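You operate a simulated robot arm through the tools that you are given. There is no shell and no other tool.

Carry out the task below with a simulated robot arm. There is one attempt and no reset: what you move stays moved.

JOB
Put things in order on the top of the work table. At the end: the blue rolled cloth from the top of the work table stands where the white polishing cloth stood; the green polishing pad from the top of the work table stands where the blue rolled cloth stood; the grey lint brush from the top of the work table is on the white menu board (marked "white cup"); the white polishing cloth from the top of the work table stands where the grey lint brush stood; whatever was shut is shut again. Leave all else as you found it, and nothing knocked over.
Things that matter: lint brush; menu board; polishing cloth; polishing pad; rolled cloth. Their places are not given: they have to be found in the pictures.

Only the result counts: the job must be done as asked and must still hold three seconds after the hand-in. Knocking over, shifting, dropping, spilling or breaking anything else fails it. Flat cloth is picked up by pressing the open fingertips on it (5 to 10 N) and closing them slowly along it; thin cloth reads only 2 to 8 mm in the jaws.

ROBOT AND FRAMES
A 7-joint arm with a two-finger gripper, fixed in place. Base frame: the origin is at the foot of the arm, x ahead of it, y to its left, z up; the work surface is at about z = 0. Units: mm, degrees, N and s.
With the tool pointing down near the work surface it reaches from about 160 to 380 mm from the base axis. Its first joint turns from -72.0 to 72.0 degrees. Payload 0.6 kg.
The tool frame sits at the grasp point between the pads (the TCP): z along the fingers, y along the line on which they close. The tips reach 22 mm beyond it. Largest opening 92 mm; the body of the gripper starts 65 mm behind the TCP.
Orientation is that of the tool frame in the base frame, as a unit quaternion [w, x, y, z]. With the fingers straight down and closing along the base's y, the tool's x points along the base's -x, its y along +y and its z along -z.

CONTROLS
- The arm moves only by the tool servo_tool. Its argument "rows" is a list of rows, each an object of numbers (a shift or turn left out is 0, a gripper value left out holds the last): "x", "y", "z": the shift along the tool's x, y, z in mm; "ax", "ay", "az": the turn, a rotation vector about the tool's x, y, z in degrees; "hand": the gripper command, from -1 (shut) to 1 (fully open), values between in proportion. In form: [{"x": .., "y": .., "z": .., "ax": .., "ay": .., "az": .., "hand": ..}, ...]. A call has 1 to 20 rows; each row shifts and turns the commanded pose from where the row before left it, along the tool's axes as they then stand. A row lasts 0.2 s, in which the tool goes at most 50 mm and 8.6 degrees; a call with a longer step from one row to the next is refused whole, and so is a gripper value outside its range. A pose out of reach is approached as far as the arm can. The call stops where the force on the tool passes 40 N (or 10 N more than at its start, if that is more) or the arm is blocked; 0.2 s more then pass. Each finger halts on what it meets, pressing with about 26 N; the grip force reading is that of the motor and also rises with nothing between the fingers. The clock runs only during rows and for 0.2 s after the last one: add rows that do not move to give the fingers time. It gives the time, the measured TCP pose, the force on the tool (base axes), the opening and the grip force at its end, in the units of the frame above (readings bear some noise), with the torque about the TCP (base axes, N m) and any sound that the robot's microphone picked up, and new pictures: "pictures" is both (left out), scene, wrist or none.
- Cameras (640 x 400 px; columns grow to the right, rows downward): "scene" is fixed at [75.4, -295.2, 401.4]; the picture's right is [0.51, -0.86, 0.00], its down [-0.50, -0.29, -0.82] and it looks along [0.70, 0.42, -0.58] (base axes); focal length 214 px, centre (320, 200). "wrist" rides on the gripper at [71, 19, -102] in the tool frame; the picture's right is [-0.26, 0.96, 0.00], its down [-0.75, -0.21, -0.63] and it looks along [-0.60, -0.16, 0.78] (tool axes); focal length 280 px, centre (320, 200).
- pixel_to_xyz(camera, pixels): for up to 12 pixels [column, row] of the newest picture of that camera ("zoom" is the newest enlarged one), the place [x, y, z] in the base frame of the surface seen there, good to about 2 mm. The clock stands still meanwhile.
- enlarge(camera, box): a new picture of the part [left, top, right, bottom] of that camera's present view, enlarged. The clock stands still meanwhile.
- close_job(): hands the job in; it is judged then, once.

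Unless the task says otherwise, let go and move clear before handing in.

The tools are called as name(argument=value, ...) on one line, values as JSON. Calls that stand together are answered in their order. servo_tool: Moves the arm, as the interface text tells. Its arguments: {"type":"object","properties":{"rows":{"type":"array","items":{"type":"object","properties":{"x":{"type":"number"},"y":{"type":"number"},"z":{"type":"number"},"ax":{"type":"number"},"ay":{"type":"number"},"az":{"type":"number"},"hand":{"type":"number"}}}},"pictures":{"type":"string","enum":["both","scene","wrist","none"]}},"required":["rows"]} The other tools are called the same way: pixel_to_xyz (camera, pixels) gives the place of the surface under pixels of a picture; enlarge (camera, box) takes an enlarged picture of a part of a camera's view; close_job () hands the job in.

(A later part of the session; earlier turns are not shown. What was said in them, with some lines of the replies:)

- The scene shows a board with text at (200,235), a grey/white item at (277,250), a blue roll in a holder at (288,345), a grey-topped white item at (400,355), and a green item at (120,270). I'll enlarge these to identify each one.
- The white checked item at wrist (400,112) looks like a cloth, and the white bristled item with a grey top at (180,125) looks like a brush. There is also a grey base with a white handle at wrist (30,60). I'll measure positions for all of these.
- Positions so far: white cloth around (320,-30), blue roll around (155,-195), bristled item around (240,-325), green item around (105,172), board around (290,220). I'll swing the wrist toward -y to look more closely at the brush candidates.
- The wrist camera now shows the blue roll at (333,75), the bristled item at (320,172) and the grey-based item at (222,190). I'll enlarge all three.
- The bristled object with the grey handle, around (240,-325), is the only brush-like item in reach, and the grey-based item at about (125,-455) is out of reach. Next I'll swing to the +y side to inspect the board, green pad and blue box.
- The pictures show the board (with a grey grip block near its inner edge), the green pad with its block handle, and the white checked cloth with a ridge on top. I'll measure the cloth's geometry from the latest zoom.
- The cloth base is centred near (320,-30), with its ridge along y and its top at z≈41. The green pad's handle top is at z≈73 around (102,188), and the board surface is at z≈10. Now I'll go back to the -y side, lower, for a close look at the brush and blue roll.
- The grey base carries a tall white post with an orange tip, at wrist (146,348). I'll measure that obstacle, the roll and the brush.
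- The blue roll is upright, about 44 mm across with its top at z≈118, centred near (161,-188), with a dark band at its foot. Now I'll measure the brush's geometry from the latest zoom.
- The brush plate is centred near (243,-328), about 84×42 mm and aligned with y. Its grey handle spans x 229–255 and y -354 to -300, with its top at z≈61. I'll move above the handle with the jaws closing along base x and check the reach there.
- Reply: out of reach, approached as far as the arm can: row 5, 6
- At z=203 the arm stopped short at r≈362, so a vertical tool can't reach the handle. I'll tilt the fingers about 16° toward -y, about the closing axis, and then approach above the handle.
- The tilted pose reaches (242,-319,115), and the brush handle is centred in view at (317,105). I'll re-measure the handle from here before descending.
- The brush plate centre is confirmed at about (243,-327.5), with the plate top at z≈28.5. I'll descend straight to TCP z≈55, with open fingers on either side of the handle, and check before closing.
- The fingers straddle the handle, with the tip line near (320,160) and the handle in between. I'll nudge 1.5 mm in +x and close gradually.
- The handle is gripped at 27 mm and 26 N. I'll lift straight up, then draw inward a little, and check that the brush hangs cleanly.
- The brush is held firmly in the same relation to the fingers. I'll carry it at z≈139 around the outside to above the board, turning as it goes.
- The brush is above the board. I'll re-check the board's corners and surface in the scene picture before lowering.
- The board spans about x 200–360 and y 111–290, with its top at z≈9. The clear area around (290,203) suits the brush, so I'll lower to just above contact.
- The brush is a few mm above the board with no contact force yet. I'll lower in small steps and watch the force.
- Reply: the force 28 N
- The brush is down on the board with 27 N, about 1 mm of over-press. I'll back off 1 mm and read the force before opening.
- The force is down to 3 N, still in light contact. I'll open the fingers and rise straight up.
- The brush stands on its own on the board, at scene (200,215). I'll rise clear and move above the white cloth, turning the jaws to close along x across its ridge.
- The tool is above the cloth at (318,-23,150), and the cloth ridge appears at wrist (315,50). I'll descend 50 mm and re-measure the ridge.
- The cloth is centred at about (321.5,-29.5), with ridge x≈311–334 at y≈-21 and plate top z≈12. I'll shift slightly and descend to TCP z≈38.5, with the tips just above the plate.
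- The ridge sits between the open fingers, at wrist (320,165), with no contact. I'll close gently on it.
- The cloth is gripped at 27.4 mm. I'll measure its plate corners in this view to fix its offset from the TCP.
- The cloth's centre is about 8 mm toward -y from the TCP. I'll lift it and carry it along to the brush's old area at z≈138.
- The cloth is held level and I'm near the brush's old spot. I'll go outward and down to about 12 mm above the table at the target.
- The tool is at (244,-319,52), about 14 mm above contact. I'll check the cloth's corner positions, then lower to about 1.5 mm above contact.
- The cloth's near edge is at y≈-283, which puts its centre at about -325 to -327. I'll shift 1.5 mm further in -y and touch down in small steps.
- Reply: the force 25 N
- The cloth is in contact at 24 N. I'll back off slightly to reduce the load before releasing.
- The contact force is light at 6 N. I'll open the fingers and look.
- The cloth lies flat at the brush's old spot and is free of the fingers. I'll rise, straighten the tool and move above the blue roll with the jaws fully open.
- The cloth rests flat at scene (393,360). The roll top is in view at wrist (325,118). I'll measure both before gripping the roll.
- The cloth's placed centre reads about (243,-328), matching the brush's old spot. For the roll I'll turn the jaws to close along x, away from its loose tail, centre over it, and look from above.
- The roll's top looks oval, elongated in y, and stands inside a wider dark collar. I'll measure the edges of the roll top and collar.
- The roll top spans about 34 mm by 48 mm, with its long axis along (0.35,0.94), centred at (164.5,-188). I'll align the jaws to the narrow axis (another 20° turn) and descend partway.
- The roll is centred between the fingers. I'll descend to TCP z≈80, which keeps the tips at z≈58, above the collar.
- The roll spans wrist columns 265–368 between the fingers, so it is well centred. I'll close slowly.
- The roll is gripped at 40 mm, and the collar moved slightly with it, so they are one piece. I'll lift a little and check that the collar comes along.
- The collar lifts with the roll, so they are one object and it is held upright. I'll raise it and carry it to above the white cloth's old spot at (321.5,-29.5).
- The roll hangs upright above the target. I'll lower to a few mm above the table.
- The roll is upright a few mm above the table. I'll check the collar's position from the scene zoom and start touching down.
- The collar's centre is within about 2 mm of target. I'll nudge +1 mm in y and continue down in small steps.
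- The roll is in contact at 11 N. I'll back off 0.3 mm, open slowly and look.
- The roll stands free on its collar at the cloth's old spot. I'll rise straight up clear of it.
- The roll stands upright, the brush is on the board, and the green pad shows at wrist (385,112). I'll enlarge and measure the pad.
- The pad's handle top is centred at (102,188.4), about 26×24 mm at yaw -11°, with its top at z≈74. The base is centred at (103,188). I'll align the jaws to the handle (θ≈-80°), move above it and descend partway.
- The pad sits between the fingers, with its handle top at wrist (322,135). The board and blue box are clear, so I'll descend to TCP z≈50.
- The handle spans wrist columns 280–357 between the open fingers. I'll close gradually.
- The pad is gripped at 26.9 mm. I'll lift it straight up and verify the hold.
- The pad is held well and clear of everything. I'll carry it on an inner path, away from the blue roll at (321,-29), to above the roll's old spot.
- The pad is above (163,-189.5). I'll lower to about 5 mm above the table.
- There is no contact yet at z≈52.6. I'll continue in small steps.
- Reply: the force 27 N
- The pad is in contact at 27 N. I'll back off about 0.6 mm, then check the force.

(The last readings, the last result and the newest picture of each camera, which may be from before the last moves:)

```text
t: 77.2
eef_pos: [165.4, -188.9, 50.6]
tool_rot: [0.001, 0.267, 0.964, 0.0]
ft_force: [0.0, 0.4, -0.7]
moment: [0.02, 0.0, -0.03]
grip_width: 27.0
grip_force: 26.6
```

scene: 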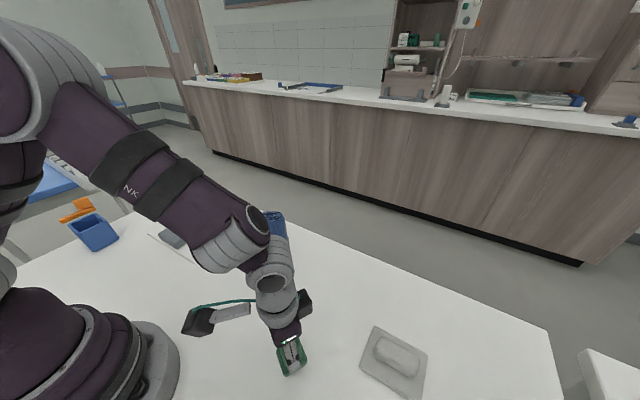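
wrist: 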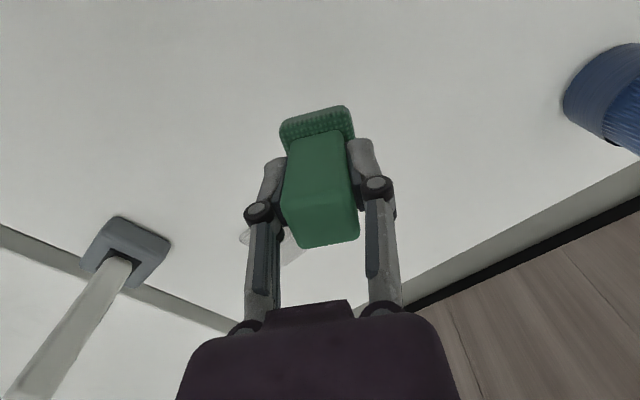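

The force is now zero, so the pad is within a fraction of a mm of the table. I'll lower 0.3 mm and open slowly.

servo_tool(rows=[{"z": 0.3}, {"hand": -0.35}, {"hand": -0.2}, {"hand": 0.0}, {"hand": 0.3}, {"hand": 0.5}, {}])

```text
t: 78.8
eef_pos: [163.0, -189.2, 49.7]
tool_rot: [0.001, 0.267, 0.964, 0.0]
ft_force: [0.0, 0.9, 0.5]
moment: [0.03, -0.03, 0.02]
grip_width: 69.0
grip_force: 0.0
```

scene: 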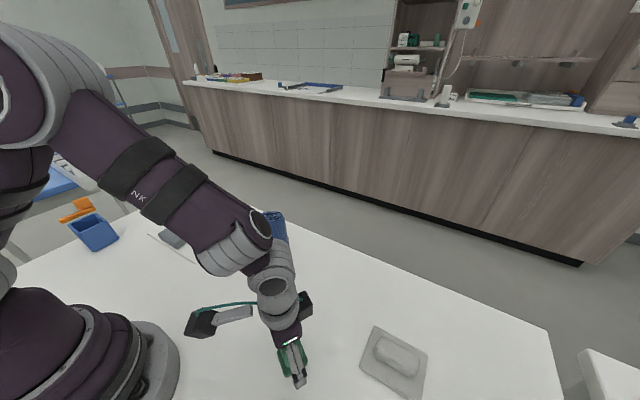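
wrist: 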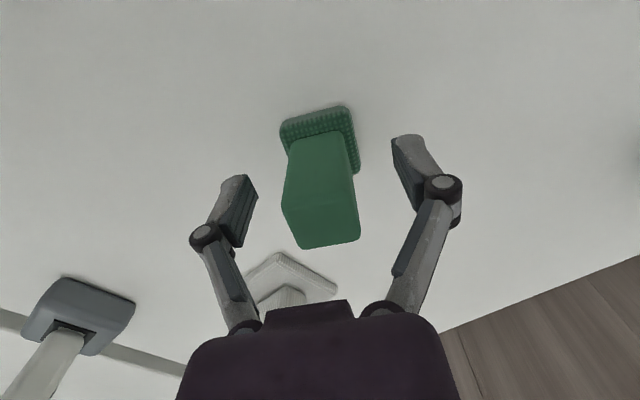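

The pad is standing free between the open fingers. I'll rise straight up well clear and check the final arrangement.

servo_tool(rows=[{"z": -15}, {"z": -25}, {"z": -30}, {"z": -35}, {"z": -35}, {"z": -35}, {}])

enlarge(camera="scene", box=[220, 200, 450, 400])

enlarge(camera="wrist", box=[220, 0, 420, 160])

```text
t: 80.4
eef_pos: [163.0, -189.4, 224.5]
tool_rot: [0.002, 0.267, 0.964, 0.0]
ft_force: [-0.6, -0.1, -0.6]
moment: [0.02, 0.01, -0.03]
grip_width: 69.2
grip_force: 0.1
```

scene: 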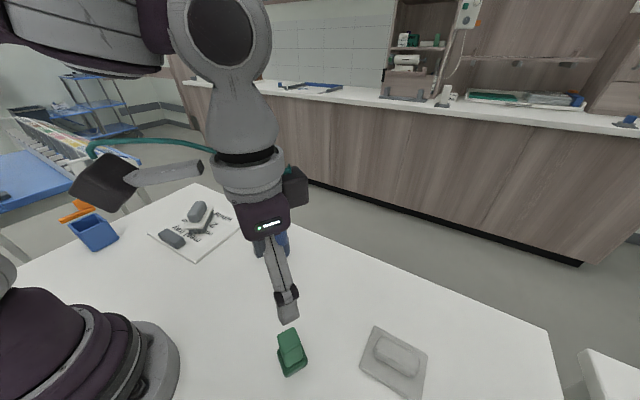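
wrist: 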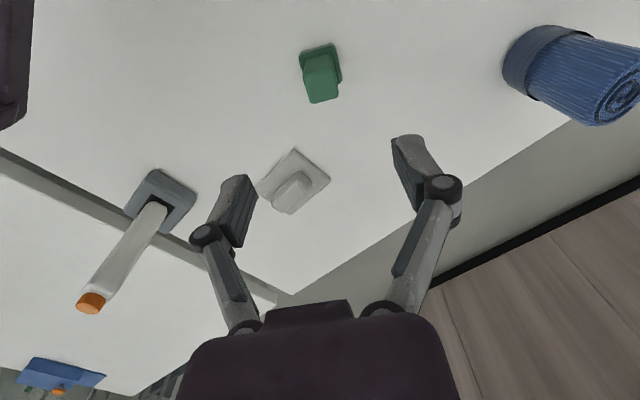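

```text
2.00 times, centred on (335, 300) of scene
```

zoom: 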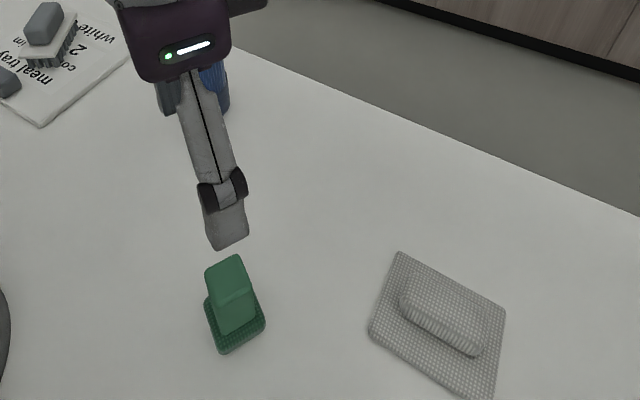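

```text
2.50 times, centred on (320, 80) of wrist
```

zoom: 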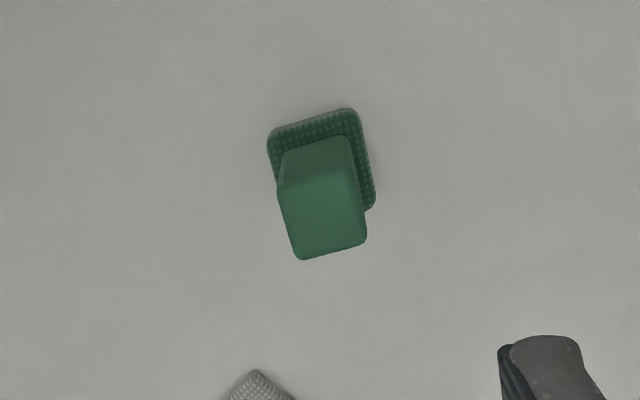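

Everything is standing. I'll verify the pad's and cloth's positions from this view.

pixel_to_xyz(camera="zoom", pixels=[[275, 140], [350, 116], [368, 203], [320, 215]])

pixel_to_xyz(camera="wrist", pixels=[[296, 150], [328, 180], [291, 212], [259, 188], [293, 188], [540, 30], [505, 70], [530, 95], [600, 110], [155, 173]])

```text
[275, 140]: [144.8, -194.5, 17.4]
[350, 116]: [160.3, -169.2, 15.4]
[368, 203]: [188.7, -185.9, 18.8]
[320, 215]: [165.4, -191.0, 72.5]
```

```text
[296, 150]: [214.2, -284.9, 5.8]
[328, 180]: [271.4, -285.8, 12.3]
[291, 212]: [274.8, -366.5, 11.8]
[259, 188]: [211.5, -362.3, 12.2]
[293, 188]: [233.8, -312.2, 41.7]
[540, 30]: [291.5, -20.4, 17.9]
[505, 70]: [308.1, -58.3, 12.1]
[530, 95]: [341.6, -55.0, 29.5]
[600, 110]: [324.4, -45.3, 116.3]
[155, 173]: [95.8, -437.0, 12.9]
```

The pad reads about (166,-190), the cloth about (243,-325), and the roll's collar about (321,-31), all at their targets. One last check of the board and brush.

enlarge(camera="scene", box=[40, 180, 320, 355])

```text
2.29 times, centred on (180, 268) of scene
```

zoom: 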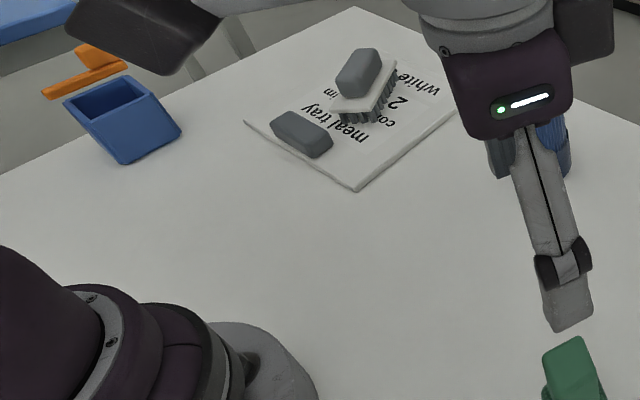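

The board hasn't moved: its corners are still at zoom (243,122) and (355,190). The brush stands on it, and the blue box and orange item are unchanged. All four moves are done and the hand is clear, so I'm handing in.

close_job()

```text
The job is handed in.
```

All four moves are done and the job is handed in; no verdict has come back yet. The last pictures, taken just before hand-in, showed everything standing, with the hand open and clear.

| Item | Now at | Measured centre (x, y in mm) | Off the earlier item's spot |
|---|---|---|---|
| Grey lint brush | On the white menu board, beside its grey grip block | Not re-measured; set down near (290, 203) | – |
| White polishing cloth | Where the lint brush stood | About (243, -325) | About 3 mm |
| Blue rolled cloth | Where the white cloth stood | About (321, -31) | About 2 mm |
| Green polishing pad | Where the rolled cloth stood | About (166, -190) | About 3 mm |

- **Brush choice:** I took the bristled item with the grey handle as the lint brush. The other grey item, a base with a white post, was out of reach and didn't look like a brush.
- **Rolled cloth:** The dark collar at its foot lifted with it, so I moved the two as one piece.
- **Facing:** I matched positions only, so the pad and the rolled cloth now face a different way than before.
- **Everything else:** The board and the blue box with its orange item look unmoved. I opened nothing, so there was nothing to shut again.
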